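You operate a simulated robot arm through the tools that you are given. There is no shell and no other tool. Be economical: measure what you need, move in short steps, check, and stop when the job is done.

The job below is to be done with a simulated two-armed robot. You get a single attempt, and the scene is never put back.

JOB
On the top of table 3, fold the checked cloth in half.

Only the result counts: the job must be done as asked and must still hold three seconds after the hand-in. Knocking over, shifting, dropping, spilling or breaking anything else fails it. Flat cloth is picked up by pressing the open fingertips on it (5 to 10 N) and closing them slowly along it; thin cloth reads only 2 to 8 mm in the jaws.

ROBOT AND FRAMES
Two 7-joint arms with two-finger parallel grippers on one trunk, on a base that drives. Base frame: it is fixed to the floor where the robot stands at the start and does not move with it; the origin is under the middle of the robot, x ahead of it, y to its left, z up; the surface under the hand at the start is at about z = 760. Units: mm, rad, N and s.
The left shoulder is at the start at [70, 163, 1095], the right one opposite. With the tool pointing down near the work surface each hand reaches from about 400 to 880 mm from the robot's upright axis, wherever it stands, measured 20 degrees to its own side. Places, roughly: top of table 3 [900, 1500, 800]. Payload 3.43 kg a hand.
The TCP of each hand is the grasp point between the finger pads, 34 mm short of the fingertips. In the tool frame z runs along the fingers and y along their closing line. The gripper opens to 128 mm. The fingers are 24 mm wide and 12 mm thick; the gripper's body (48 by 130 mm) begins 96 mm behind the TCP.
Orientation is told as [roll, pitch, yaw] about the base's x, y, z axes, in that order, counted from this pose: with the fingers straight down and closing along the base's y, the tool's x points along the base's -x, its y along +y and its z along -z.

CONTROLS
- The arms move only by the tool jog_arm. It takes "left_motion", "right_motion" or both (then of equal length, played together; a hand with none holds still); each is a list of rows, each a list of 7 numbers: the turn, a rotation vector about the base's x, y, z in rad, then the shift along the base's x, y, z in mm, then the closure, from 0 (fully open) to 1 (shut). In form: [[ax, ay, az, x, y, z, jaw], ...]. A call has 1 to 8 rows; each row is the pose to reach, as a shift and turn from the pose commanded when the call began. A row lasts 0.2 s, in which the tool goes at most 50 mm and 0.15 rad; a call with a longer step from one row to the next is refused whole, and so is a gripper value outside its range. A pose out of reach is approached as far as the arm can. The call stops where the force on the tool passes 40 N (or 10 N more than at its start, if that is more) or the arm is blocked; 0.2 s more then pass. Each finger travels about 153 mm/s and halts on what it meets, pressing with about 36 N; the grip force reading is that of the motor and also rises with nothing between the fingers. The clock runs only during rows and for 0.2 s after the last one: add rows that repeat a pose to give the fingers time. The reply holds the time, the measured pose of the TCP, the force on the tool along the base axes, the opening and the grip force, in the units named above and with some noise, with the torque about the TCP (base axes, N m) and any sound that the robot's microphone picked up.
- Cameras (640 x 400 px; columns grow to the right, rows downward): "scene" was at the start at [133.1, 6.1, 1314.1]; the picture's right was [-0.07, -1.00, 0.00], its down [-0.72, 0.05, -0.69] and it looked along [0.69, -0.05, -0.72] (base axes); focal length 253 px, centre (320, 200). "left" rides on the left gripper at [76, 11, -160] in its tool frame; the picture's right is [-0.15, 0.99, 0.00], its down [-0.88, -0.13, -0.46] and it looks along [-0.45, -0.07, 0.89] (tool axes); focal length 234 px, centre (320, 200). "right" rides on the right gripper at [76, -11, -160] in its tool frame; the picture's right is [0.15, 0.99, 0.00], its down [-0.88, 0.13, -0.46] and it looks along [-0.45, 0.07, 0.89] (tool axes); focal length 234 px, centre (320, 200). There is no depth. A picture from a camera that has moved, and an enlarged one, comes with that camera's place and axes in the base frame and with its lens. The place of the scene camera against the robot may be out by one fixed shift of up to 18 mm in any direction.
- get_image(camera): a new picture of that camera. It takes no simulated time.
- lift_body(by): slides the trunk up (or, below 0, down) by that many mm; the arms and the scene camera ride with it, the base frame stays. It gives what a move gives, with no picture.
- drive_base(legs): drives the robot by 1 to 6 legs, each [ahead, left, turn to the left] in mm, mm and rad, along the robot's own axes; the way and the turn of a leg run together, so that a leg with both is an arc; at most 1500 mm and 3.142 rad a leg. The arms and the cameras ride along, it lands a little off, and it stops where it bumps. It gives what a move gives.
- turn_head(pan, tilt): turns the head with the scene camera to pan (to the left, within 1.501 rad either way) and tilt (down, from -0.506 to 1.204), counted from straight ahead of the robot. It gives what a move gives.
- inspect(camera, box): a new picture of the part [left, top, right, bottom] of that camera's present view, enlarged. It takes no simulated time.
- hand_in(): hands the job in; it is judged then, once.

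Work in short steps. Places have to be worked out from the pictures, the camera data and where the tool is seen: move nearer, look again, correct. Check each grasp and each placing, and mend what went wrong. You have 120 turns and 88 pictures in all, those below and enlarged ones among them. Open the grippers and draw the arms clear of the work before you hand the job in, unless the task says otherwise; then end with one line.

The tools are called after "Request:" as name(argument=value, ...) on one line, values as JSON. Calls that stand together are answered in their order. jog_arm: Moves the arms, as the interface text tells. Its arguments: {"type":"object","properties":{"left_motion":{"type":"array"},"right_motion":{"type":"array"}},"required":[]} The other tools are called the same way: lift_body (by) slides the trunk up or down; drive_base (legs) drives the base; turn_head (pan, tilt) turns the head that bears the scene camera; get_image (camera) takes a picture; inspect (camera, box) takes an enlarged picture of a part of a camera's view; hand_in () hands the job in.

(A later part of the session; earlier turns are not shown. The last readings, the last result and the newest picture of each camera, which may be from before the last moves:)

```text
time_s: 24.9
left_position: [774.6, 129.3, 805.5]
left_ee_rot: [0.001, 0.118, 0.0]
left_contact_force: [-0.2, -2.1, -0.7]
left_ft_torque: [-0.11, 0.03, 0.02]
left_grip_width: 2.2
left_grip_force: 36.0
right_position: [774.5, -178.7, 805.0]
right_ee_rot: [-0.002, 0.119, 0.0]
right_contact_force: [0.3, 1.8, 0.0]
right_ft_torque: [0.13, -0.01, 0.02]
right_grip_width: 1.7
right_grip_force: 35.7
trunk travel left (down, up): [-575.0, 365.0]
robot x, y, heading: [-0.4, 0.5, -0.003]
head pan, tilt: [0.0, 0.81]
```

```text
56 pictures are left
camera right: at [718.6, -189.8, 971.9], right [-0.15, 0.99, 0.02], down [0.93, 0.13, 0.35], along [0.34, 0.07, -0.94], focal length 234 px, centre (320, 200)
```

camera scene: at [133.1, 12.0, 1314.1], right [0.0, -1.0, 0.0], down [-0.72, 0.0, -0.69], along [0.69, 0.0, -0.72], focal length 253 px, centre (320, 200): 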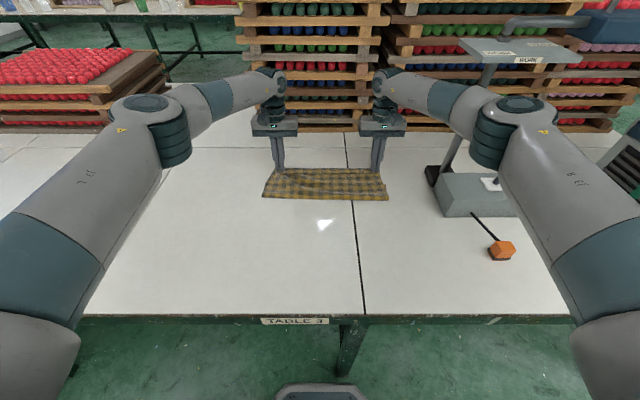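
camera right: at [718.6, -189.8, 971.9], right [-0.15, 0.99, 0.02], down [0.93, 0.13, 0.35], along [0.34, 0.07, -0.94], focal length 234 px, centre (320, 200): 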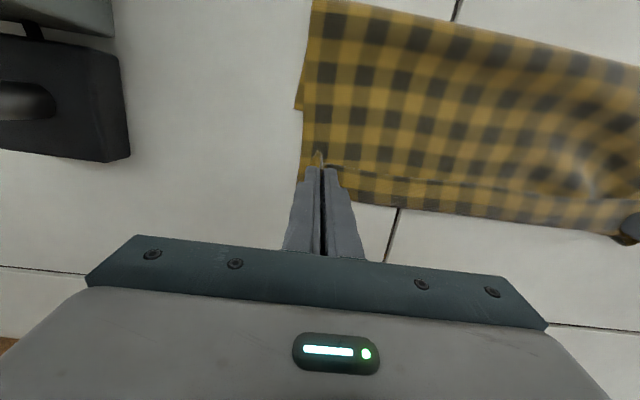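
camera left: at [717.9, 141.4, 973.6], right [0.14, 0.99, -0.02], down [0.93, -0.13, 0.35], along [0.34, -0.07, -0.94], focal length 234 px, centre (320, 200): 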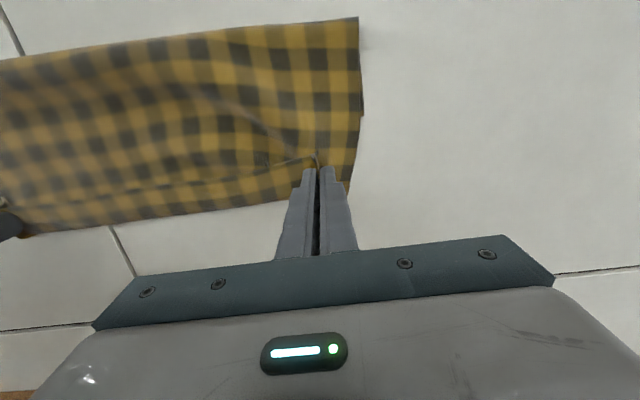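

Now only a ~30 mm strip of hem is turned back at the fingers, beyond the lower layer's edge (x≈716). I lower a few mm, release and lift away to see how the hem settles.

Request:
jog_arm(left_motion=[[0, 0, 0, 0, 0, -3, 1], [0, 0, 0, 0, 0, -5, 0.95], [0, 0, 0, 0, 0, -5, 0.88], [0, 0, 0, 0, 0, -5, 0.8], [0, 0, 0, 0, 0, 5, 0.75], [0, 0, 0, 0, 0, 25, 0.7], [0, 0, 0, 0, 0, 55, 0.7], [0, 0, 0, 0, 0, 80, 0.7]], right_motion=[[0, 0, 0, 0, 0, -3, 1], [0, 0, 0, 0, 0, -5, 0.95], [0, 0, 0, 0, 0, -5, 0.88], [0, 0, 0, 0, 0, -5, 0.8], [0, 0, 0, 0, 0, 5, 0.75], [0, 0, 0, 0, 0, 25, 0.7], [0, 0, 0, 0, 0, 55, 0.7], [0, 0, 0, 0, 0, 80, 0.7]])

Request:
get_image(camera="left")

Request:
get_image(camera="right")

Request:
inspect(camera="scene", box=[240, 130, 410, 236])

```text
time_s: 26.7
left_position: [774.0, 128.7, 888.3]
left_ee_rot: [0.0, 0.121, -0.001]
left_contact_force: [-0.5, -0.3, -0.3]
left_ft_torque: [-0.02, -0.01, 0.02]
left_grip_width: 38.3
left_grip_force: 0.1
right_position: [773.3, -181.0, 884.1]
right_ee_rot: [-0.001, 0.122, 0.0]
right_contact_force: [-0.3, -0.1, 0.6]
right_ft_torque: [0.0, 0.01, -0.02]
right_grip_width: 38.3
right_grip_force: 0.1
trunk travel left (down, up): [-575.0, 365.0]
robot x, y, heading: [0.7, -1.2, -0.005]
head pan, tilt: [0.0, 0.81]
```

```text
55 pictures are left
camera left: at [716.7, 139.9, 1053.9], right [0.14, 0.99, -0.02], down [0.93, -0.13, 0.35], along [0.34, -0.07, -0.94], focal length 234 px, centre (320, 200)
```

left: 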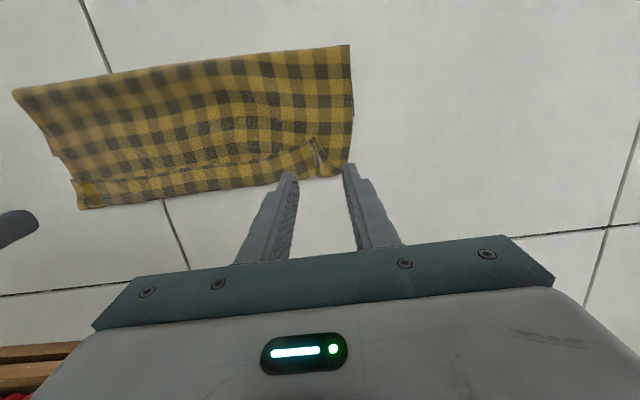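

```text
54 pictures are left
camera right: at [717.2, -192.0, 1052.0], right [-0.15, 0.99, 0.02], down [0.93, 0.13, 0.35], along [0.34, 0.07, -0.94], focal length 234 px, centre (320, 200)
```

right: 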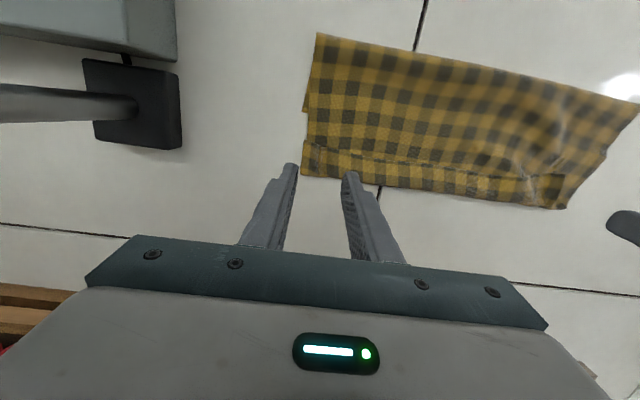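

```text
3.76 times, centred on (325, 183) of scene
camera zoom: at [132.6, 12.0, 1314.1], right [0.0, -1.0, 0.0], down [-0.72, 0.0, -0.69], along [0.69, 0.0, -0.72], focal length 952 px, centre (301, 264)
```

zoom: 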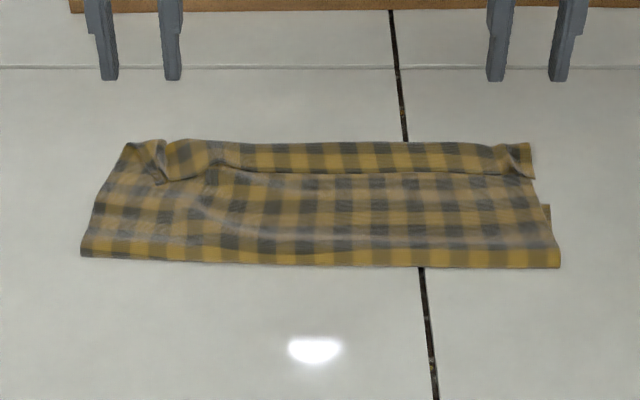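

The hem stayed turned back about 35 mm and the crease sits off-centre, so I'll unfold and refold from the far edge with a better tilt (driving back to gain room). First I regrasp the standing ridges at the hem to unfold.

Request:
jog_arm(left_motion=[[0, 0, 0, 0, 0, -45, 0.7], [0, 0, 0, 0, 0, -75, 0.7], [0, 0, 0, 0, 0, -85, 0.74], [0, 0, 0, 0, 0, -85, 0.8], [0, 0, 0, 0, 0, -85, 0.87], [0, 0, 0, 0, 0, -85, 0.94], [0, 0, 0, 0, 0, -85, 1], [0, 0, 0, 0, 0, -85, 1]], right_motion=[[0, 0, 0, 0, 1, -45, 0.7], [0, 0, 0, 0, 1, -73, 0.7], [0, 0, 0, 0, 1, -82, 0.74], [0, 0, 0, 0, 1, -82, 0.8], [0, 0, 0, 0, 1, -82, 0.87], [0, 0, 0, 0, 1, -82, 0.94], [0, 0, 0, 0, 1, -82, 1], [0, 0, 0, 0, 1, -82, 1]])

Request:
get_image(camera="left")

Request:
get_image(camera="right")

```text
time_s: 28.5
left_position: [772.9, 127.8, 799.9]
left_ee_rot: [0.0, 0.121, -0.001]
left_contact_force: [0.2, -3.1, 0.7]
left_ft_torque: [-0.1, -0.02, 0.03]
left_grip_width: 2.1
left_grip_force: 35.1
right_position: [775.1, -180.9, 802.0]
right_ee_rot: [-0.001, 0.12, -0.002]
right_contact_force: [-0.2, 3.0, 0.5]
right_ft_torque: [0.09, 0.03, -0.01]
right_grip_width: 2.0
right_grip_force: 35.9
trunk travel left (down, up): [-575.0, 365.0]
robot x, y, heading: [-0.8, 1.2, 0.001]
head pan, tilt: [0.0, 0.81]
```

```text
52 pictures are left
camera left: at [716.8, 139.3, 967.9], right [0.14, 0.99, -0.02], down [0.93, -0.13, 0.35], along [0.34, -0.07, -0.94], focal length 234 px, centre (320, 200)
```

left: 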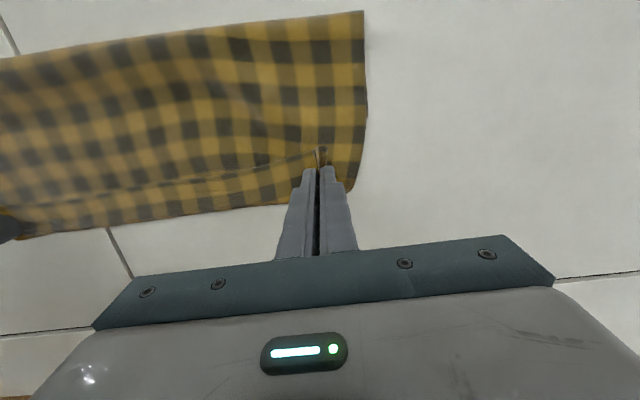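

```text
51 pictures are left
camera right: at [719.2, -190.9, 968.8], right [-0.15, 0.99, 0.02], down [0.93, 0.13, 0.35], along [0.34, 0.07, -0.94], focal length 234 px, centre (320, 200)
```

right: 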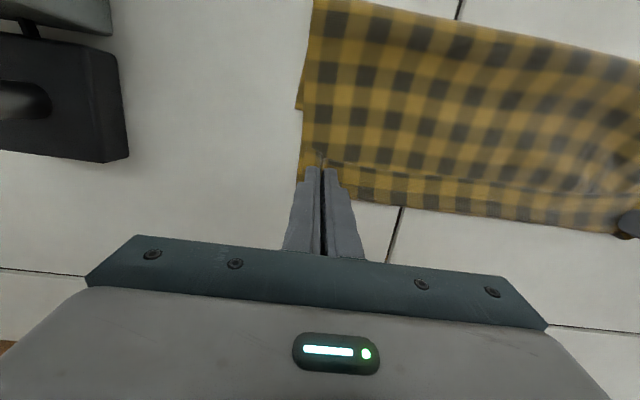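

Both ridges are held (≈2 mm). I carry the hem up and back toward me to unfold.

Request:
jog_arm(left_motion=[[0, -0.06, 0, -8, 0, 35, 1], [0, -0.12, 0, -35, 0, 68, 1], [0, -0.12, 0, -70, 0, 92, 1], [0, -0.12, 0, -110, 0, 105, 1], [0, -0.12, 0, -150, 0, 110, 1], [0, -0.12, 0, -190, 0, 108, 1], [0, -0.12, 0, -225, 0, 95, 1], [0, -0.12, 0, -258, 0, 75, 1]], right_motion=[[0, -0.06, 0, -8, 0, 35, 1], [0, -0.12, 0, -35, 0, 68, 1], [0, -0.12, 0, -70, 0, 92, 1], [0, -0.12, 0, -110, 0, 105, 1], [0, -0.12, 0, -150, 0, 110, 1], [0, -0.12, 0, -190, 0, 108, 1], [0, -0.12, 0, -225, 0, 95, 1], [0, -0.12, 0, -258, 0, 75, 1]])

Request:
jog_arm(left_motion=[[0, 0, 0, -28, 0, -22, 1], [0, 0, 0, -48, 0, -42, 1], [0, 0, 0, -62, 0, -60, 1], [0, 0, 0, -72, 0, -70, 1], [0, 0, 0, -80, 0, -72, 1], [0, 0, 0, -80, 0, -72, 1]], right_motion=[[0, 0, 0, -28, 0, -22, 1], [0, 0, 0, -48, 0, -42, 1], [0, 0, 0, -62, 0, -60, 1], [0, 0, 0, -72, 0, -70, 1], [0, 0, 0, -80, 0, -72, 1], [0, 0, 0, -80, 0, -72, 1]])

Request:
inspect(camera="scene", box=[200, 150, 456, 310])

```text
time_s: 30.3
left_position: [517.8, 127.9, 877.0]
left_ee_rot: [0.0, -0.002, 0.002]
left_contact_force: [0.2, -4.6, 0.0]
left_ft_torque: [-0.15, -0.04, 0.01]
left_grip_width: 2.3
left_grip_force: 36.0
right_position: [516.4, -181.3, 877.9]
right_ee_rot: [-0.001, -0.002, 0.0]
right_contact_force: [0.0, 3.6, 0.1]
right_ft_torque: [0.2, 0.04, 0.06]
right_grip_width: 2.0
right_grip_force: 35.6
trunk travel left (down, up): [-575.0, 365.0]
robot x, y, heading: [-3.3, 1.1, 0.0]
head pan, tilt: [0.0, 0.81]
```

```text
time_s: 31.7
left_position: [436.7, 129.4, 805.1]
left_ee_rot: [0.0, -0.001, 0.0]
left_contact_force: [-0.3, -3.3, -0.7]
left_ft_torque: [-0.13, 0.02, 0.04]
left_grip_width: 2.3
left_grip_force: 36.4
right_position: [435.5, -178.0, 805.7]
right_ee_rot: [0.0, 0.0, 0.0]
right_contact_force: [0.1, 3.8, -0.1]
right_ft_torque: [0.13, 0.03, 0.03]
right_grip_width: 2.1
right_grip_force: 35.6
trunk travel left (down, up): [-575.0, 365.0]
robot x, y, heading: [-1.9, -2.5, -0.001]
head pan, tilt: [0.0, 0.81]
```

```text
2.50 times, centred on (328, 230) of scene
camera zoom: at [133.5, 12.0, 1314.1], right [0.0, -1.0, 0.0], down [-0.72, 0.0, -0.69], along [0.69, 0.0, -0.72], focal length 632 px, centre (300, 125)
```

zoom: 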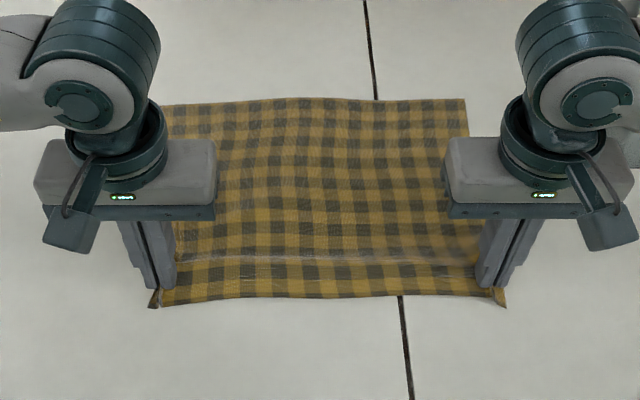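

The cloth is flat again. I lower the near edge, open slowly with light contact to spread the ridges, and lift clear.

Request:
jog_arm(left_motion=[[0, 0, 0, 0, 0, -5, 1], [0, 0, 0, 0, 0, -9, 1], [0, 0, 0, 0, 0, -9.5, 0.95], [0, 0, 0, 0, 0, -9.5, 0.88], [0, 0, 0, 0, 0, -9.5, 0.8], [0, 0, 0, 0, 0, -9.5, 0.72], [0, 0, 0, 0, 0, 20, 0.7], [0, 0, 0, 0, 0, 60, 0.7]], right_motion=[[0, 0, 0, 0, 0, -5, 1], [0, 0, 0, 0, 0, -9, 1], [0, 0, 0, 0, 0, -9.5, 0.95], [0, 0, 0, 0, 0, -9.5, 0.88], [0, 0, 0, 0, 0, -9.5, 0.8], [0, 0, 0, 0, 0, -9.5, 0.72], [0, 0, 0, 0, 0, 20, 0.7], [0, 0, 0, 0, 0, 60, 0.7]])

Request:
jog_arm(left_motion=[[0, 0, 0, 30, 10, 30, 0.7], [0, 0, 0, 70, 20, 50, 0.7], [0, 0, 0, 110, 25, 60, 0.7], [0, 0, 0, 150, 25, 60, 0.7], [0, 0, 0, 190, 20, 60, 0.7], [0, 0, 0, 225, 10, 60, 0.7], [0, 0, 0, 225, 10, 60, 0.7]], right_motion=[[0, 0, 0, 30, -10, 30, 0.7], [0, 0, 0, 70, -20, 50, 0.7], [0, 0, 0, 110, -25, 60, 0.7], [0, 0, 0, 150, -25, 60, 0.7], [0, 0, 0, 190, -20, 60, 0.7], [0, 0, 0, 225, -10, 60, 0.7], [0, 0, 0, 225, -10, 60, 0.7]])

Request:
inspect(camera="scene", box=[200, 150, 456, 310])

Request:
get_image(camera="left")

Request:
get_image(camera="right")

```text
time_s: 33.5
left_position: [435.2, 128.8, 865.0]
left_ee_rot: [0.0, 0.0, 0.001]
left_contact_force: [0.6, 1.1, 1.5]
left_ft_torque: [-0.02, -0.03, 0.0]
left_grip_width: 38.4
left_grip_force: 0.0
right_position: [435.8, -178.4, 865.1]
right_ee_rot: [0.0, 0.0, -0.001]
right_contact_force: [-0.8, 0.7, 0.7]
right_ft_torque: [0.02, -0.04, 0.01]
right_grip_width: 38.3
right_grip_force: 0.1
trunk travel left (down, up): [-575.0, 365.0]
robot x, y, heading: [2.4, 2.1, 0.002]
head pan, tilt: [0.0, 0.81]
```

```text
time_s: 35.1
left_position: [661.2, 138.0, 926.3]
left_ee_rot: [-0.001, -0.001, 0.0]
left_contact_force: [-0.5, -0.3, -0.4]
left_ft_torque: [0.0, -0.01, 0.0]
left_grip_width: 38.6
left_grip_force: 0.0
right_position: [661.1, -189.7, 925.7]
right_ee_rot: [0.001, -0.001, -0.001]
right_contact_force: [-1.3, -0.5, -0.4]
right_ft_torque: [-0.01, -0.06, 0.0]
right_grip_width: 38.3
right_grip_force: 0.1
trunk travel left (down, up): [-575.0, 365.0]
robot x, y, heading: [-2.2, 0.4, -0.001]
head pan, tilt: [0.0, 0.81]
```

```text
2.50 times, centred on (328, 230) of scene
camera zoom: at [132.3, 12.0, 1314.2], right [0.0, -1.0, 0.0], down [-0.72, 0.0, -0.69], along [0.69, 0.0, -0.72], focal length 632 px, centre (300, 125)
```

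zoom: 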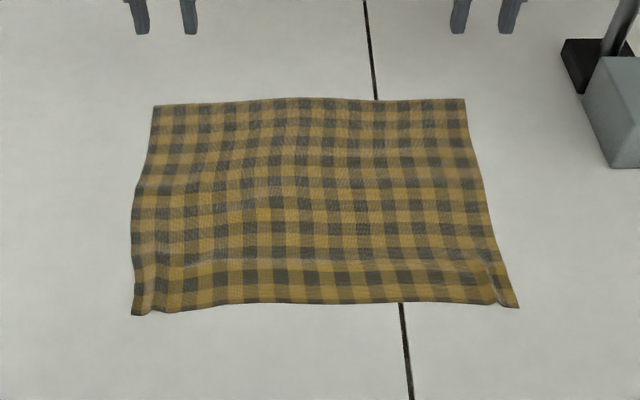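

```text
48 pictures are left
camera left: at [583.9, 150.8, 1085.6], right [0.15, 0.99, 0.0], down [0.88, -0.13, 0.46], along [0.45, -0.07, -0.89], focal length 234 px, centre (320, 200)
```

left: 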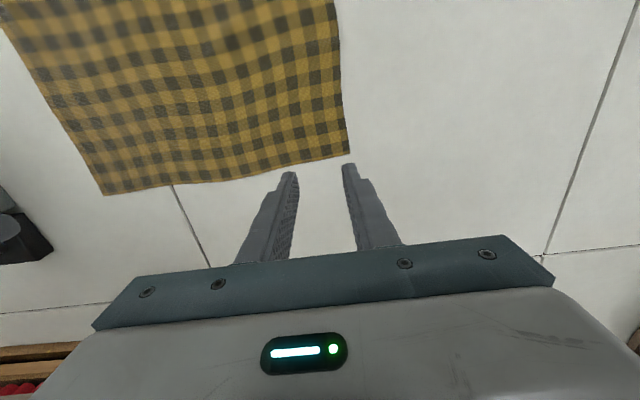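

```text
47 pictures are left
camera right: at [585.3, -200.6, 1085.1], right [-0.15, 0.99, 0.0], down [0.88, 0.13, 0.46], along [0.45, 0.07, -0.89], focal length 234 px, centre (320, 200)
```

right: 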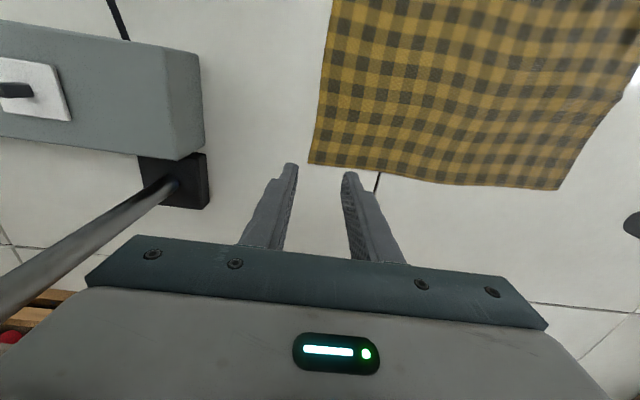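

The cloth is flat with far corners at about [679,178] and [691,−201], near edge at x≈400–408. I now tilt the hands 0.35 (so only the very hem is pinched) and come down just above the far corners.

Request:
jog_arm(left_motion=[[0, 0.09, 0, 4, 3, -25, 0.74], [0, 0.18, 0, 8, 6, -55, 0.74], [0, 0.27, 0, 12, 9, -85, 0.74], [0, 0.35, 0, 15, 10, -105, 0.74], [0, 0.35, 0, 15, 10, -118, 0.74], [0, 0.35, 0, 15, 10, -124, 0.74], [0, 0.35, 0, 15, 10, -124, 0.74]], right_motion=[[0, 0.09, 0, 7, 5, -25, 0.74], [0, 0.18, 0, 14, 10, -55, 0.74], [0, 0.27, 0, 21, 15, -85, 0.74], [0, 0.35, 0, 27, 19, -105, 0.74], [0, 0.35, 0, 27, 19, -118, 0.74], [0, 0.35, 0, 27, 19, -124, 0.74], [0, 0.35, 0, 27, 19, -124, 0.74]])

Request:
get_image(camera="left")

Request:
get_image(camera="right")

Request:
inspect(camera="scene", box=[240, 140, 420, 252])

```text
time_s: 36.7
left_position: [676.0, 147.8, 800.1]
left_ee_rot: [0.001, 0.35, 0.002]
left_contact_force: [-0.6, -0.4, 0.0]
left_ft_torque: [0.0, 0.01, 0.0]
left_grip_width: 33.2
left_grip_force: 0.1
right_position: [688.4, -169.4, 801.0]
right_ee_rot: [0.0, 0.351, 0.0]
right_contact_force: [0.5, -0.5, 0.0]
right_ft_torque: [0.0, -0.02, -0.01]
right_grip_width: 33.2
right_grip_force: 0.0
trunk travel left (down, up): [-575.0, 365.0]
robot x, y, heading: [-3.7, -0.1, 0.004]
head pan, tilt: [0.0, 0.81]
```

```text
46 pictures are left
camera left: at [658.9, 160.7, 975.3], right [0.14, 0.99, -0.05], down [0.98, -0.13, 0.13], along [0.12, -0.07, -0.99], focal length 234 px, centre (320, 200)
```

left: 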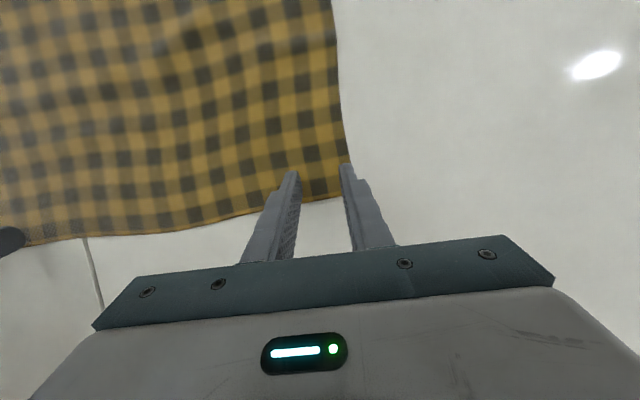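

```text
45 pictures are left
camera right: at [672.2, -181.0, 977.3], right [-0.14, 0.99, 0.05], down [0.98, 0.13, 0.13], along [0.12, 0.07, -0.99], focal length 234 px, centre (320, 200)
```

right: 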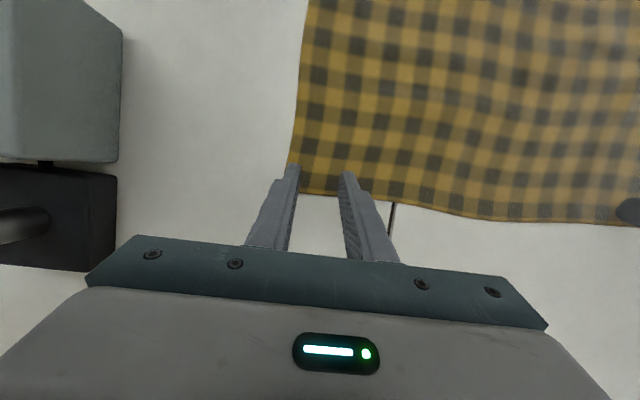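

```text
3.56 times, centred on (330, 196) of scene
camera zoom: at [133.1, 11.9, 1314.1], right [0.0, -1.0, 0.0], down [-0.72, 0.0, -0.69], along [0.69, 0.0, -0.72], focal length 899 px, centre (284, 214)
```

zoom: 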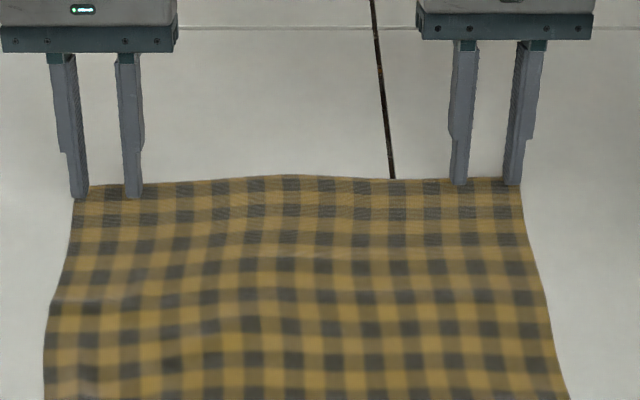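

The fingers sit 6–9 mm inside the far edge; I shift each 5 mm inward and press down gently.

Request:
jog_arm(left_motion=[[0, 0, 0, 0, -5, 0, 0.74], [0, 0, 0, 0, -5, -2, 0.74], [0, 0, 0, 0, -5, -3.5, 0.74], [0, 0, 0, 0, -5, -3.5, 0.74]], right_motion=[[0, 0, 0, 0, 4, 0, 0.74], [0, 0, 0, 0, 4, -2, 0.74], [0, 0, 0, 0, 4, -3.5, 0.74], [0, 0, 0, 0, 4, -3.5, 0.74]])

```text
time_s: 37.7
left_position: [674.5, 145.0, 797.3]
left_ee_rot: [0.0, 0.351, 0.002]
left_contact_force: [-0.5, -1.3, 3.0]
left_ft_torque: [0.01, 0.03, 0.0]
left_grip_width: 33.2
left_grip_force: 0.0
right_position: [688.3, -166.1, 798.9]
right_ee_rot: [0.001, 0.349, 0.001]
right_contact_force: [0.4, 0.5, -0.2]
right_ft_torque: [0.01, 0.0, -0.01]
right_grip_width: 33.4
right_grip_force: 0.0
trunk travel left (down, up): [-575.0, 365.0]
robot x, y, heading: [0.4, 0.2, -0.002]
head pan, tilt: [0.0, 0.81]
```

Left just touches (3 N), right not yet; I press a little more on each.

Request:
jog_arm(left_motion=[[0, 0, 0, 0, 0, -0.7, 0.74], [0, 0, 0, 0, 0, -0.7, 0.74]], right_motion=[[0, 0, 0, 0, 0, -1, 0.74], [0, 0, 0, 0, 0, -1.6, 0.74]])

```text
time_s: 38.3
left_position: [675.5, 143.4, 797.9]
left_ee_rot: [0.0, 0.349, -0.001]
left_contact_force: [2.0, -0.5, 8.0]
left_ft_torque: [0.02, -0.02, 0.04]
left_grip_width: 33.2
left_grip_force: 0.0
right_position: [688.5, -165.8, 796.9]
right_ee_rot: [0.001, 0.349, 0.001]
right_contact_force: [0.9, 0.3, 2.3]
right_ft_torque: [-0.01, -0.06, -0.02]
right_grip_width: 33.5
right_grip_force: 0.1
trunk travel left (down, up): [-575.0, 365.0]
robot x, y, heading: [-0.8, 2.1, -0.002]
head pan, tilt: [0.0, 0.81]
```

I add a little pressure (left to ~12 N, right to ~10 N) and close slowly.

Request:
jog_arm(left_motion=[[0, 0, 0, 0, 0, -0.4, 0.74], [0, 0, 0, 0, 0, -0.4, 0.78], [0, 0, 0, 0, 0, -0.4, 0.82], [0, 0, 0, 0, 0, -0.4, 0.86], [0, 0, 0, 0, 0, -0.4, 0.9], [0, 0, 0, 0, 0, -0.4, 0.94], [0, 0, 0, 0, 0, -0.4, 0.98], [0, 0, 0, 0, 0, -0.4, 1]], right_motion=[[0, 0, 0, 0, 0, -0.9, 0.74], [0, 0, 0, 0, 0, -0.9, 0.78], [0, 0, 0, 0, 0, -0.9, 0.82], [0, 0, 0, 0, 0, -0.9, 0.86], [0, 0, 0, 0, 0, -0.9, 0.9], [0, 0, 0, 0, 0, -0.9, 0.94], [0, 0, 0, 0, 0, -0.9, 0.98], [0, 0, 0, 0, 0, -0.9, 1]])

Request:
get_image(camera="left")

Request:
get_image(camera="right")

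```text
time_s: 40.1
left_position: [674.8, 144.9, 797.5]
left_ee_rot: [0.0, 0.348, 0.001]
left_contact_force: [-0.6, -10.9, 12.0]
left_ft_torque: [-0.38, 0.03, 0.05]
left_grip_width: 1.8
left_grip_force: 35.8
right_position: [687.3, -166.4, 797.2]
right_ee_rot: [0.003, 0.347, 0.003]
right_contact_force: [-0.4, 9.6, 12.4]
right_ft_torque: [0.41, 0.04, -0.03]
right_grip_width: 0.3
right_grip_force: 35.3
trunk travel left (down, up): [-575.0, 365.0]
robot x, y, heading: [-0.7, -0.4, 0.002]
head pan, tilt: [0.0, 0.81]
```

```text
43 pictures are left
camera left: at [656.9, 155.5, 972.9], right [0.14, 0.99, -0.05], down [0.98, -0.13, 0.13], along [0.12, -0.07, -0.99], focal length 234 px, centre (320, 200)
```

left: 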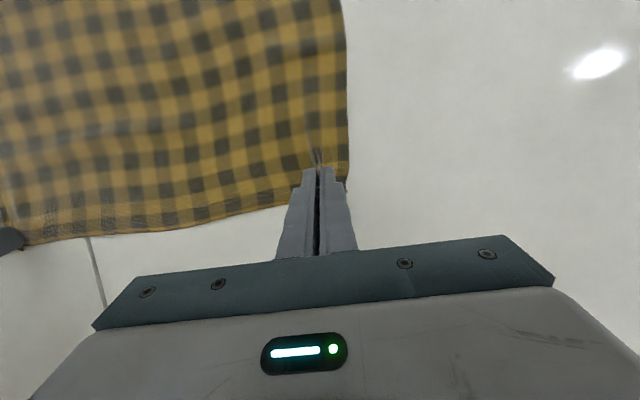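

```text
42 pictures are left
camera right: at [670.0, -176.2, 972.9], right [-0.14, 0.99, 0.05], down [0.98, 0.13, 0.13], along [0.12, 0.07, -0.99], focal length 234 px, centre (320, 200)
```

right: 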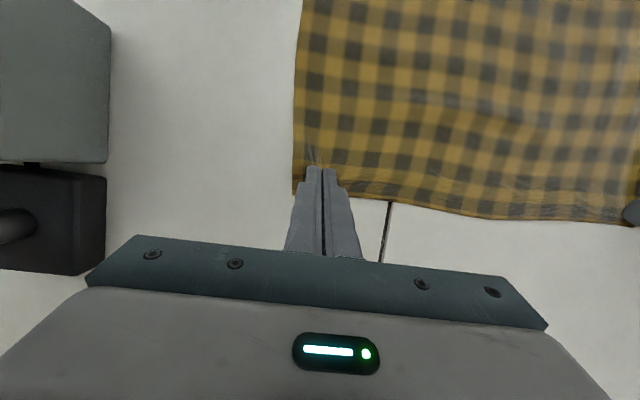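

Left holds 1.8 mm; the right reads only 0.3 mm, but the 10 N side pull shows it has cloth. I slacken inward and lift 30 mm to test.

Request:
jog_arm(left_motion=[[0, 0, 0, 0, -3, 1, 1], [0, 0, 0, -2, -5, 10, 1], [0, 0, 0, -6, -5, 20, 1], [0, 0, 0, -10, -5, 30, 1], [0, 0, 0, -10, -5, 30, 1]], right_motion=[[0, 0, 0, 0, 3, 1, 1], [0, 0, 0, -2, 5, 10, 1], [0, 0, 0, -6, 5, 20, 1], [0, 0, 0, -10, 5, 30, 1], [0, 0, 0, -10, 5, 30, 1]])

Request:
get_image(camera="right")

```text
time_s: 41.3
left_position: [664.9, 138.5, 825.1]
left_ee_rot: [0.0, 0.351, 0.002]
left_contact_force: [-0.2, 0.2, -1.4]
left_ft_torque: [0.01, 0.01, 0.02]
left_grip_width: 1.7
left_grip_force: 35.9
right_position: [680.0, -162.7, 826.2]
right_ee_rot: [-0.001, 0.349, 0.0]
right_contact_force: [-0.5, -0.5, 0.1]
right_ft_torque: [0.04, -0.01, -0.02]
right_grip_width: 0.0
right_grip_force: 33.0
trunk travel left (down, up): [-575.0, 365.0]
robot x, y, heading: [1.6, -0.5, -0.002]
head pan, tilt: [0.0, 0.81]
```

```text
41 pictures are left
camera right: at [662.8, -172.3, 1001.8], right [-0.14, 0.99, 0.05], down [0.98, 0.13, 0.13], along [0.12, 0.07, -0.99], focal length 234 px, centre (320, 200)
```

right: 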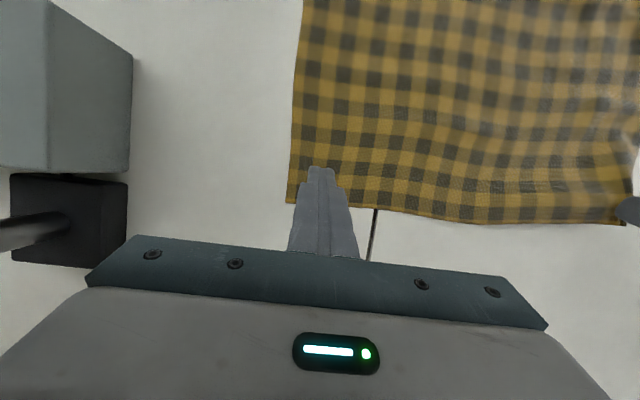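

The right grip slipped off. I set the left hem back down and redo the right with less tilt and a slightly deeper bite.

Request:
jog_arm(left_motion=[[0, 0, 0, 3, 2, -8, 1], [0, 0, 0, 6, 4, -16, 1], [0, 0, 0, 8, 4, -24, 1], [0, 0, 0, 8, 4, -26, 1], [0, 0, 0, 8, 4, -26, 1], [0, 0, 0, 8, 4, -26, 1]], right_motion=[[0, -0.1, 0, 3, -1, 0, 0.9], [0, -0.15, 0, 5, -1, 0, 0.76], [0, -0.15, 0, 5, -1, -12, 0.72], [0, -0.15, 0, 5, -1, -22, 0.72], [0, -0.15, 0, 5, -1, -28, 0.72], [0, -0.15, 0, 5, -1, -28, 0.72]])

Request:
get_image(camera="right")

```text
time_s: 42.7
left_position: [673.5, 142.6, 799.0]
left_ee_rot: [0.001, 0.348, 0.002]
left_contact_force: [0.4, 0.0, -0.8]
left_ft_torque: [0.04, 0.0, 0.02]
left_grip_width: 1.8
left_grip_force: 35.6
right_position: [683.0, -162.8, 797.6]
right_ee_rot: [-0.002, 0.2, 0.002]
right_contact_force: [-0.4, -0.3, 1.9]
right_ft_torque: [0.01, -0.03, 0.0]
right_grip_width: 35.8
right_grip_force: 0.1
trunk travel left (down, up): [-575.0, 365.0]
robot x, y, heading: [1.7, 4.7, 0.005]
head pan, tilt: [0.0, 0.81]
```

```text
40 pictures are left
camera right: at [640.6, -173.3, 968.8], right [-0.14, 0.99, 0.03], down [0.95, 0.13, 0.27], along [0.27, 0.07, -0.96], focal length 234 px, centre (320, 200)
```

right: 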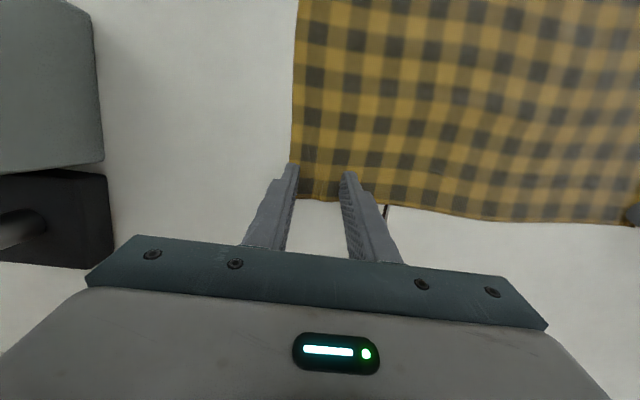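

The right fingers straddle the hem. I shift 3 mm inward, press a bit more and close slowly.

Request:
jog_arm(right_motion=[[0, 0, 0, 0, 3, 1, 0.72], [0, 0, 0, 0, 3, -1.2, 0.74], [0, 0, 0, 0, 3, -1.4, 0.78], [0, 0, 0, 0, 3, -1.4, 0.83], [0, 0, 0, 0, 3, -1.4, 0.88], [0, 0, 0, 0, 3, -1.4, 0.93], [0, 0, 0, 0, 3, -1.4, 0.98], [0, 0, 0, 0, 3, -1.4, 1]])

Request:
jog_arm(left_motion=[[0, 0, 0, 0, -1, 6, 1], [0, 0, 0, -3, -2, 15, 1], [0, 0, 0, -6, -2, 25, 1], [0, 0, 0, -6, -2, 25, 1]], right_motion=[[0, 0, 0, 0, 2, 6, 1], [0, 0, 0, -3, 3, 15, 1], [0, 0, 0, -6, 3, 25, 1], [0, 0, 0, -6, 3, 25, 1]])

Request:
get_image(camera="right")

```text
time_s: 44.5
left_position: [674.4, 143.6, 799.8]
left_ee_rot: [0.0, 0.349, 0.002]
left_contact_force: [0.8, 0.8, 0.0]
left_ft_torque: [-0.01, -0.02, 0.02]
left_grip_width: 1.7
left_grip_force: 35.8
right_position: [683.4, -158.9, 797.0]
right_ee_rot: [0.0, 0.198, 0.0]
right_contact_force: [0.8, 0.8, 4.7]
right_ft_torque: [0.03, -0.05, -0.03]
right_grip_width: 1.9
right_grip_force: 36.6
trunk travel left (down, up): [-575.0, 365.0]
robot x, y, heading: [-3.7, 3.8, 0.0]
head pan, tilt: [0.0, 0.81]
```

```text
time_s: 45.5
left_position: [668.0, 140.8, 825.6]
left_ee_rot: [0.0, 0.35, 0.003]
left_contact_force: [0.7, 0.6, 0.1]
left_ft_torque: [0.0, -0.03, 0.0]
left_grip_width: 1.6
left_grip_force: 35.9
right_position: [677.0, -156.1, 820.7]
right_ee_rot: [0.001, 0.203, 0.002]
right_contact_force: [0.7, -0.6, 0.4]
right_ft_torque: [0.0, 0.0, -0.02]
right_grip_width: 1.8
right_grip_force: 35.6
trunk travel left (down, up): [-575.0, 365.0]
robot x, y, heading: [1.7, 1.5, -0.004]
head pan, tilt: [0.0, 0.81]
```

```text
39 pictures are left
camera right: at [634.2, -166.8, 991.8], right [-0.14, 0.99, 0.03], down [0.95, 0.13, 0.27], along [0.26, 0.07, -0.96], focal length 234 px, centre (320, 200)
```

right: 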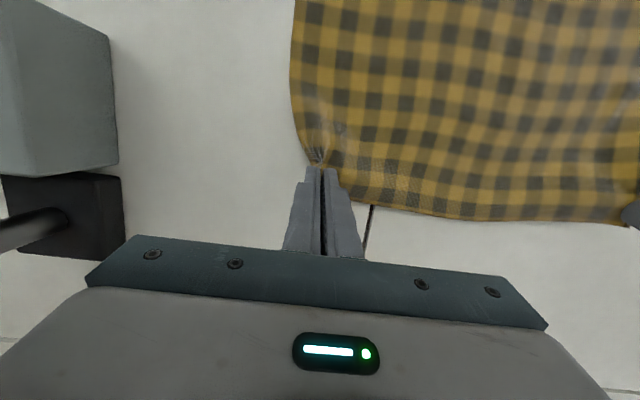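

Both hands now hold the hem (1.6 and 1.8 mm). I lift the hem up toward the middle; from there I'll drive the base back in steps so the arms keep room to tilt the hands toward me.

Request:
jog_arm(left_motion=[[0, -0.06, 0, -8, 1, 25, 1], [0, -0.12, 0, -22, 2, 48, 1], [0, -0.19, 0, -38, 3, 67, 1], [0, -0.25, 0, -54.6, 3, 80, 1], [0, -0.25, 0, -54.6, 3, 80, 1]], right_motion=[[0, -0.02, 0, -8, -1, 25, 1], [0, -0.05, 0, -22, -2, 50, 1], [0, -0.08, 0, -38, -3, 70, 1], [0, -0.1, 0, -53.6, -3, 85, 1], [0, -0.1, 0, -53.6, -3, 85, 1]])

Request:
drive_base(legs=[[-60, 0, 0]])

Request:
get_image(camera="scene")

```text
time_s: 46.7
left_position: [614.6, 145.2, 904.5]
left_ee_rot: [-0.001, 0.098, 0.002]
left_contact_force: [0.0, -0.9, -0.2]
left_ft_torque: [0.01, 0.03, -0.03]
left_grip_width: 1.5
left_grip_force: 36.3
right_position: [624.0, -160.4, 902.9]
right_ee_rot: [0.001, 0.101, -0.001]
right_contact_force: [0.1, 1.0, -0.2]
right_ft_torque: [0.08, 0.0, 0.0]
right_grip_width: 2.0
right_grip_force: 36.2
trunk travel left (down, up): [-575.0, 365.0]
robot x, y, heading: [-2.4, -1.3, -0.004]
head pan, tilt: [0.0, 0.81]
```

```text
time_s: 47.7
left_position: [552.1, 144.5, 905.5]
left_ee_rot: [-0.001, 0.1, 0.001]
left_contact_force: [0.6, -0.1, 0.5]
left_ft_torque: [0.02, -0.04, 0.03]
left_grip_width: 1.9
left_grip_force: 36.2
right_position: [562.7, -160.1, 904.3]
right_ee_rot: [0.0, 0.098, 0.001]
right_contact_force: [0.2, 0.5, 0.1]
right_ft_torque: [0.03, -0.05, -0.03]
right_grip_width: 1.9
right_grip_force: 36.1
trunk travel left (down, up): [-575.0, 365.0]
robot x, y, heading: [-59.3, 3.0, 0.005]
head pan, tilt: [0.0, 0.81]
```

```text
38 pictures are left
camera scene: at [72.6, 12.0, 1314.2], right [0.0, -1.0, 0.0], down [-0.72, 0.0, -0.69], along [0.69, 0.0, -0.72], focal length 253 px, centre (320, 200)
```

scene: 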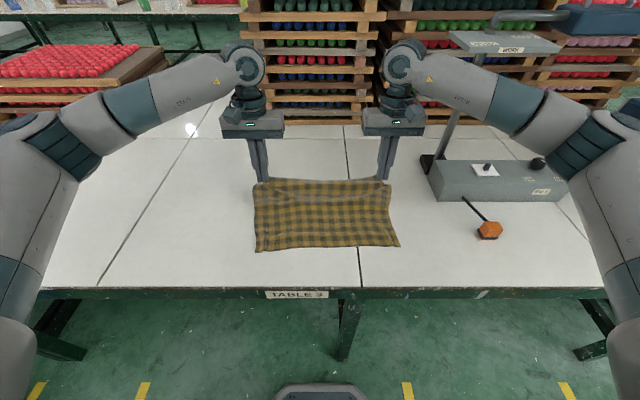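

The hem stands above the middle. I tilt the hands back to −0.4 about the fingertips, then drive back another 70 mm.

Request:
jog_arm(left_motion=[[0, -0.125, 0, -4, 0, 0, 1], [0, -0.25, 0, -8, 0, 0, 1], [0, -0.375, 0, -12, 0, -1, 1], [0, -0.5, 0, -16.5, 0, -2.5, 1], [0, -0.5, 0, -16.5, 0, -2.5, 1]], right_motion=[[0, -0.125, 0, -4, 0, 0, 1], [0, -0.25, 0, -8, 0, 0, 1], [0, -0.375, 0, -12, 0, -1, 1], [0, -0.5, 0, -16.5, 0, -2.5, 1], [0, -0.5, 0, -16.5, 0, -2.5, 1]])

Request:
drive_base(legs=[[-70, 0, 0]])

Request:
get_image(camera="scene")

```text
time_s: 48.9
left_position: [537.9, 144.4, 901.8]
left_ee_rot: [0.0, -0.401, 0.003]
left_contact_force: [-0.2, -0.1, 1.0]
left_ft_torque: [-0.03, 0.0, 0.05]
left_grip_width: 1.6
left_grip_force: 36.3
right_position: [548.4, -160.7, 901.7]
right_ee_rot: [0.001, -0.401, -0.001]
right_contact_force: [-0.9, -1.1, 0.0]
right_ft_torque: [0.0, 0.0, 0.05]
right_grip_width: 1.8
right_grip_force: 35.5
trunk travel left (down, up): [-575.0, 365.0]
robot x, y, heading: [-57.8, -0.9, 0.001]
head pan, tilt: [0.0, 0.81]
```

```text
time_s: 49.9
left_position: [467.1, 143.0, 903.7]
left_ee_rot: [0.002, -0.401, 0.001]
left_contact_force: [-0.1, -1.0, 0.0]
left_ft_torque: [0.02, -0.02, -0.01]
left_grip_width: 1.7
left_grip_force: 36.2
right_position: [477.2, -160.2, 901.8]
right_ee_rot: [0.0, -0.4, -0.002]
right_contact_force: [-1.1, -0.1, 0.2]
right_ft_torque: [0.03, -0.01, 0.05]
right_grip_width: 2.0
right_grip_force: 35.9
trunk travel left (down, up): [-575.0, 365.0]
robot x, y, heading: [-126.3, -0.0, -0.001]
head pan, tilt: [0.0, 0.81]
```

```text
37 pictures are left
camera scene: at [3.5, 11.9, 1314.2], right [0.0, -1.0, 0.0], down [-0.72, 0.0, -0.69], along [0.69, 0.0, -0.72], focal length 253 px, centre (320, 200)
```

scene: 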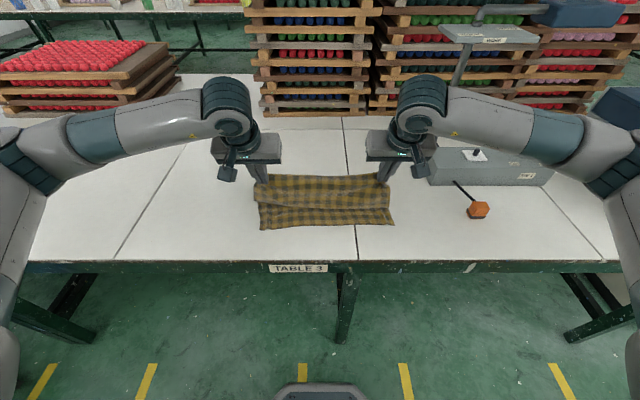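

Going well. I tilt on to −0.9 while lowering, then drive back 45 mm.

Request:
jog_arm(left_motion=[[0, -0.125, 0, -4, 0, -10, 1], [0, -0.25, 0, -7, 0, -20, 1], [0, -0.375, 0, -10.5, 0, -30, 1], [0, -0.5, 0, -13.7, 0, -42, 1], [0, -0.5, 0, -13.7, 0, -42, 1]], right_motion=[[0, -0.125, 0, -4, 0, -10, 1], [0, -0.25, 0, -7, 0, -20, 1], [0, -0.375, 0, -10.5, 0, -30, 1], [0, -0.5, 0, -13.7, 0, -42, 1], [0, -0.5, 0, -13.7, 0, -42, 1]])

Request:
drive_base(legs=[[-45, 0, 0]])

Request:
get_image(camera="scene")

Request:
get_image(camera="left")

```text
time_s: 51.1
left_position: [456.1, 142.9, 861.4]
left_ee_rot: [-0.001, -0.904, 0.0]
left_contact_force: [0.3, -0.8, 0.1]
left_ft_torque: [0.02, 0.01, 0.02]
left_grip_width: 1.5
left_grip_force: 35.5
right_position: [465.6, -161.3, 859.4]
right_ee_rot: [0.002, -0.9, -0.001]
right_contact_force: [0.2, 0.6, -0.4]
right_ft_torque: [0.01, -0.02, 0.01]
right_grip_width: 1.7
right_grip_force: 36.0
trunk travel left (down, up): [-575.0, 365.0]
robot x, y, heading: [-128.9, -0.6, -0.002]
head pan, tilt: [0.0, 0.81]
```

```text
time_s: 52.0
left_position: [410.7, 143.1, 861.3]
left_ee_rot: [-0.001, -0.902, -0.001]
left_contact_force: [-0.2, -0.6, 0.9]
left_ft_torque: [0.04, 0.0, 0.01]
left_grip_width: 1.6
left_grip_force: 35.9
right_position: [420.5, -160.1, 860.5]
right_ee_rot: [-0.001, -0.902, -0.002]
right_contact_force: [-0.5, 0.1, -0.4]
right_ft_torque: [-0.03, 0.01, -0.01]
right_grip_width: 1.7
right_grip_force: 35.9
trunk travel left (down, up): [-575.0, 365.0]
robot x, y, heading: [-173.6, -3.1, 0.002]
head pan, tilt: [0.0, 0.81]
```

```text
36 pictures are left
camera scene: at [-40.8, 11.9, 1314.2], right [0.0, -1.0, 0.0], down [-0.72, 0.0, -0.69], along [0.69, 0.0, -0.72], focal length 253 px, centre (320, 200)
```

scene: 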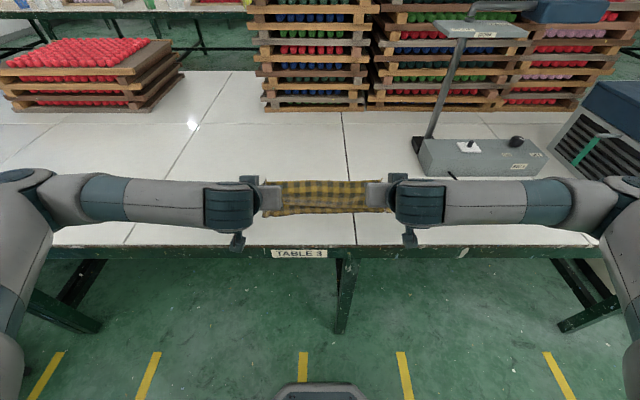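

```text
35 pictures are left
camera left: at [238.5, 154.7, 901.3], right [0.09, 0.99, 0.11], down [0.19, -0.13, 0.97], along [0.98, -0.07, -0.2], focal length 234 px, centre (320, 200)
```

left: 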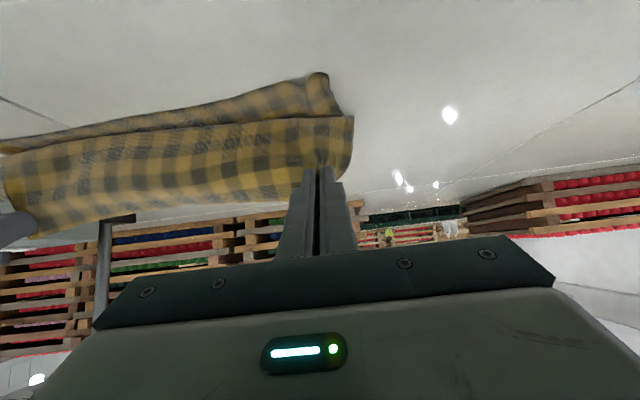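

The hem has flipped well, with fingertips at x≈437–447, z≈840 and the lower near corner at about [407,155]. I lower along the arc to just touch near the edge, shifting 12 mm to the right to centre.

Request:
jog_arm(left_motion=[[0, 0, 0, -9, -3, -14, 1], [0, 0, 0, -17, -7, -29, 1], [0, 0, 0, -25, -10, -44, 1], [0, 0, 0, -29, -11, -55, 1], [0, 0, 0, -31, -11, -60, 1], [0, 0, 0, -31, -11, -60, 1]], right_motion=[[0, 0, 0, -9, -3, -14, 1], [0, 0, 0, -17, -7, -29, 1], [0, 0, 0, -25, -11, -44, 1], [0, 0, 0, -30, -13, -55, 1], [0, 0, 0, -33, -13, -60, 1], [0, 0, 0, -33, -13, -60, 1]])

Request:
inspect(camera="scene", box=[220, 150, 428, 280])

Request:
get_image(camera="right")

```text
time_s: 53.4
left_position: [381.3, 131.3, 800.9]
left_ee_rot: [0.0, -0.901, 0.0]
left_contact_force: [0.0, -0.6, 0.6]
left_ft_torque: [0.0, 0.0, 0.01]
left_grip_width: 2.0
left_grip_force: 36.1
right_position: [386.6, -173.9, 798.9]
right_ee_rot: [0.002, -0.902, -0.002]
right_contact_force: [0.3, -0.4, -0.3]
right_ft_torque: [0.05, 0.03, -0.01]
right_grip_width: 2.0
right_grip_force: 35.8
trunk travel left (down, up): [-575.0, 365.0]
robot x, y, heading: [-172.1, -2.8, -0.008]
head pan, tilt: [0.0, 0.81]
```

```text
3.08 times, centred on (324, 215) of scene
camera zoom: at [-39.3, 11.7, 1314.1], right [0.0, -1.0, 0.0], down [-0.72, 0.0, -0.69], along [0.69, 0.0, -0.72], focal length 778 px, centre (308, 154)
```

zoom: 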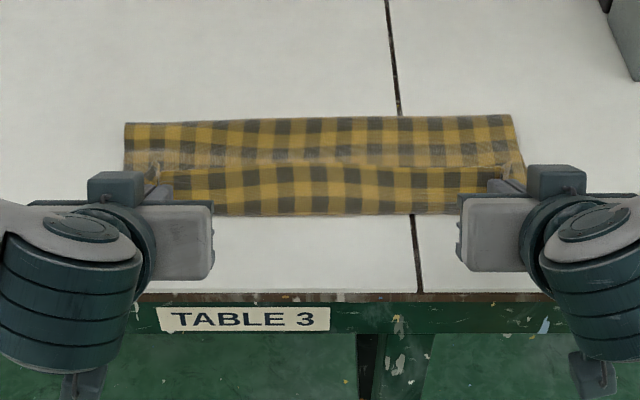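

```text
33 pictures are left
camera right: at [215.3, -184.2, 838.9], right [-0.09, 0.99, -0.11], down [0.19, 0.13, 0.97], along [0.98, 0.07, -0.2], focal length 234 px, centre (320, 200)
```

right: 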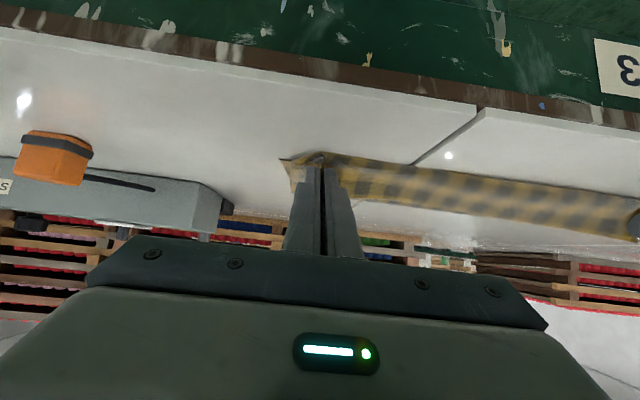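

The hem again lags (edge still pointing up, body bulging to x≈399) and the crease is at about x≈524. I overshoot toward me with more tilt so the upper layer lies out straight, and will then regrasp it.

Request:
jog_arm(left_motion=[[0, -0.07, 0, -14, 0, 0, 1], [0, -0.14, 0, -28, 0, -4, 1], [0, -0.2, 0, -40, 0, -8, 1], [0, -0.2, 0, -48, 0, -10, 1], [0, -0.2, 0, -48, 0, -10, 1]], right_motion=[[0, -0.07, 0, -14, 0, 0, 1], [0, -0.14, 0, -28, 0, -3, 1], [0, -0.2, 0, -40, 0, -6, 1], [0, -0.2, 0, -48, 0, -8, 1], [0, -0.2, 0, -48, 0, -8, 1]])

Request:
inspect(camera="scene", box=[220, 150, 428, 280])

Request:
get_image(camera="left")

```text
time_s: 54.6
left_position: [329.9, 116.0, 799.9]
left_ee_rot: [0.006, -1.095, -0.001]
left_contact_force: [0.5, 0.6, -0.8]
left_ft_torque: [-0.03, -0.01, -0.01]
left_grip_width: 1.4
left_grip_force: 36.1
left hand out of reach, approached as far as the arm can: row 2, 3, 4, 5
right_position: [345.0, -125.6, 819.6]
right_ee_rot: [-0.005, -1.097, -0.003]
right_contact_force: [0.4, -0.5, -0.4]
right_ft_torque: [-0.02, 0.01, 0.02]
right_grip_width: 2.0
right_grip_force: 36.1
right hand out of reach, approached as far as the arm can: row 1, 2, 3, 4, 5
trunk travel left (down, up): [-575.0, 365.0]
robot x, y, heading: [-170.1, 1.9, 0.001]
head pan, tilt: [0.0, 0.81]
```

```text
3.08 times, centred on (324, 215) of scene
camera zoom: at [-38.8, 11.9, 1314.0], right [0.0, -1.0, 0.0], down [-0.72, 0.0, -0.69], along [0.69, 0.0, -0.72], focal length 778 px, centre (308, 154)
```

zoom: 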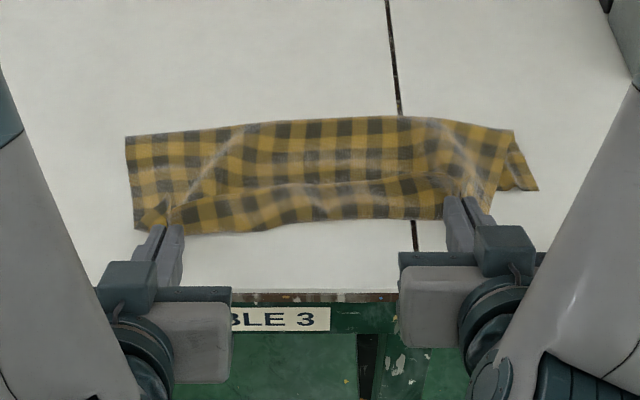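

```text
31 pictures are left
camera left: at [153.4, 126.6, 805.9], right [0.06, 0.99, 0.13], down [0.0, -0.13, 0.99], along [1.0, -0.06, -0.01], focal length 234 px, centre (320, 200)
```

left: 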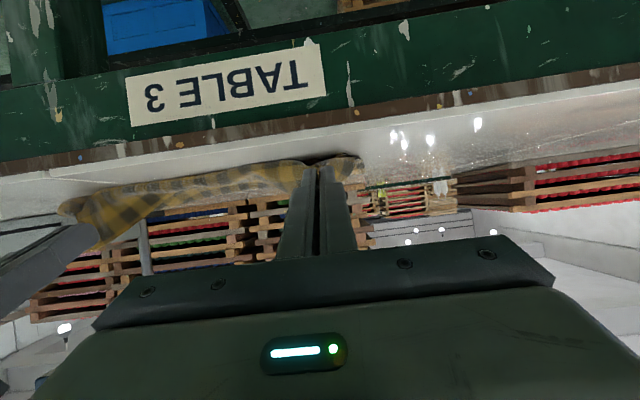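

The arms hit a joint limit and drifted inward. I back the tilt off to −0.9 and restore the spacing, then drive back a bit for room.

Request:
jog_arm(left_motion=[[0, 0.07, 0, 10, 4, 4, 1], [0, 0.14, 0, 20, 8, 4, 1], [0, 0.2, 0, 28, 12, 4, 1], [0, 0.2, 0, 36, 14, 4, 1], [0, 0.2, 0, 36, 14, 4, 1]], right_motion=[[0, 0.07, 0, 7, -12, 0, 1], [0, 0.14, 0, 14, -24, -6, 1], [0, 0.2, 0, 20, -36, -12, 1], [0, 0.2, 0, 26, -46, -15, 1], [0, 0.2, 0, 26, -46, -15, 1]])

Request:
drive_base(legs=[[-45, 0, 0]])

Request:
inspect(camera="scene", box=[220, 140, 428, 270])

```text
time_s: 55.8
left_position: [366.0, 129.4, 805.4]
left_ee_rot: [0.0, -0.9, -0.001]
left_contact_force: [-0.3, -0.8, -0.9]
left_ft_torque: [-0.02, 0.01, 0.0]
left_grip_width: 1.8
left_grip_force: 35.8
right_position: [370.3, -171.3, 801.4]
right_ee_rot: [-0.002, -0.901, -0.001]
right_contact_force: [-0.3, 0.6, 1.1]
right_ft_torque: [-0.01, -0.01, -0.03]
right_grip_width: 1.9
right_grip_force: 36.0
trunk travel left (down, up): [-575.0, 365.0]
robot x, y, heading: [-172.2, 1.5, -0.002]
head pan, tilt: [0.0, 0.81]
```

```text
time_s: 56.7
left_position: [320.5, 129.3, 806.0]
left_ee_rot: [0.0, -0.901, 0.0]
left_contact_force: [0.5, 0.8, 0.4]
left_ft_torque: [0.03, -0.02, 0.0]
left_grip_width: 1.8
left_grip_force: 36.1
right_position: [324.7, -172.0, 801.6]
right_ee_rot: [-0.001, -0.901, -0.001]
right_contact_force: [-0.6, -0.3, -0.3]
right_ft_torque: [-0.01, -0.02, -0.02]
right_grip_width: 1.8
right_grip_force: 36.4
trunk travel left (down, up): [-575.0, 365.0]
robot x, y, heading: [-221.0, 1.1, 0.002]
head pan, tilt: [0.0, 0.81]
```

```text
3.08 times, centred on (324, 205) of scene
camera zoom: at [-84.9, 11.9, 1314.2], right [0.0, -1.0, 0.0], down [-0.72, 0.0, -0.69], along [0.69, 0.0, -0.72], focal length 778 px, centre (308, 185)
```

zoom: 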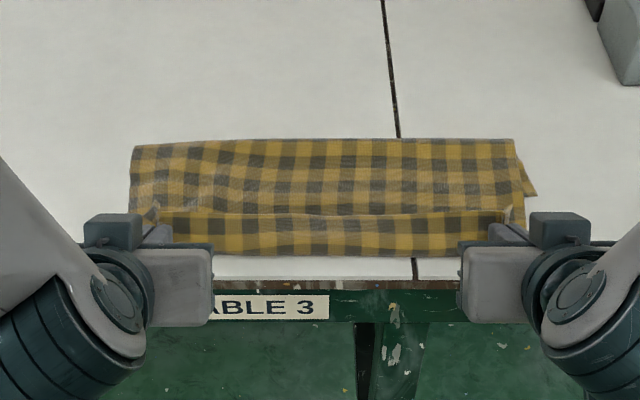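

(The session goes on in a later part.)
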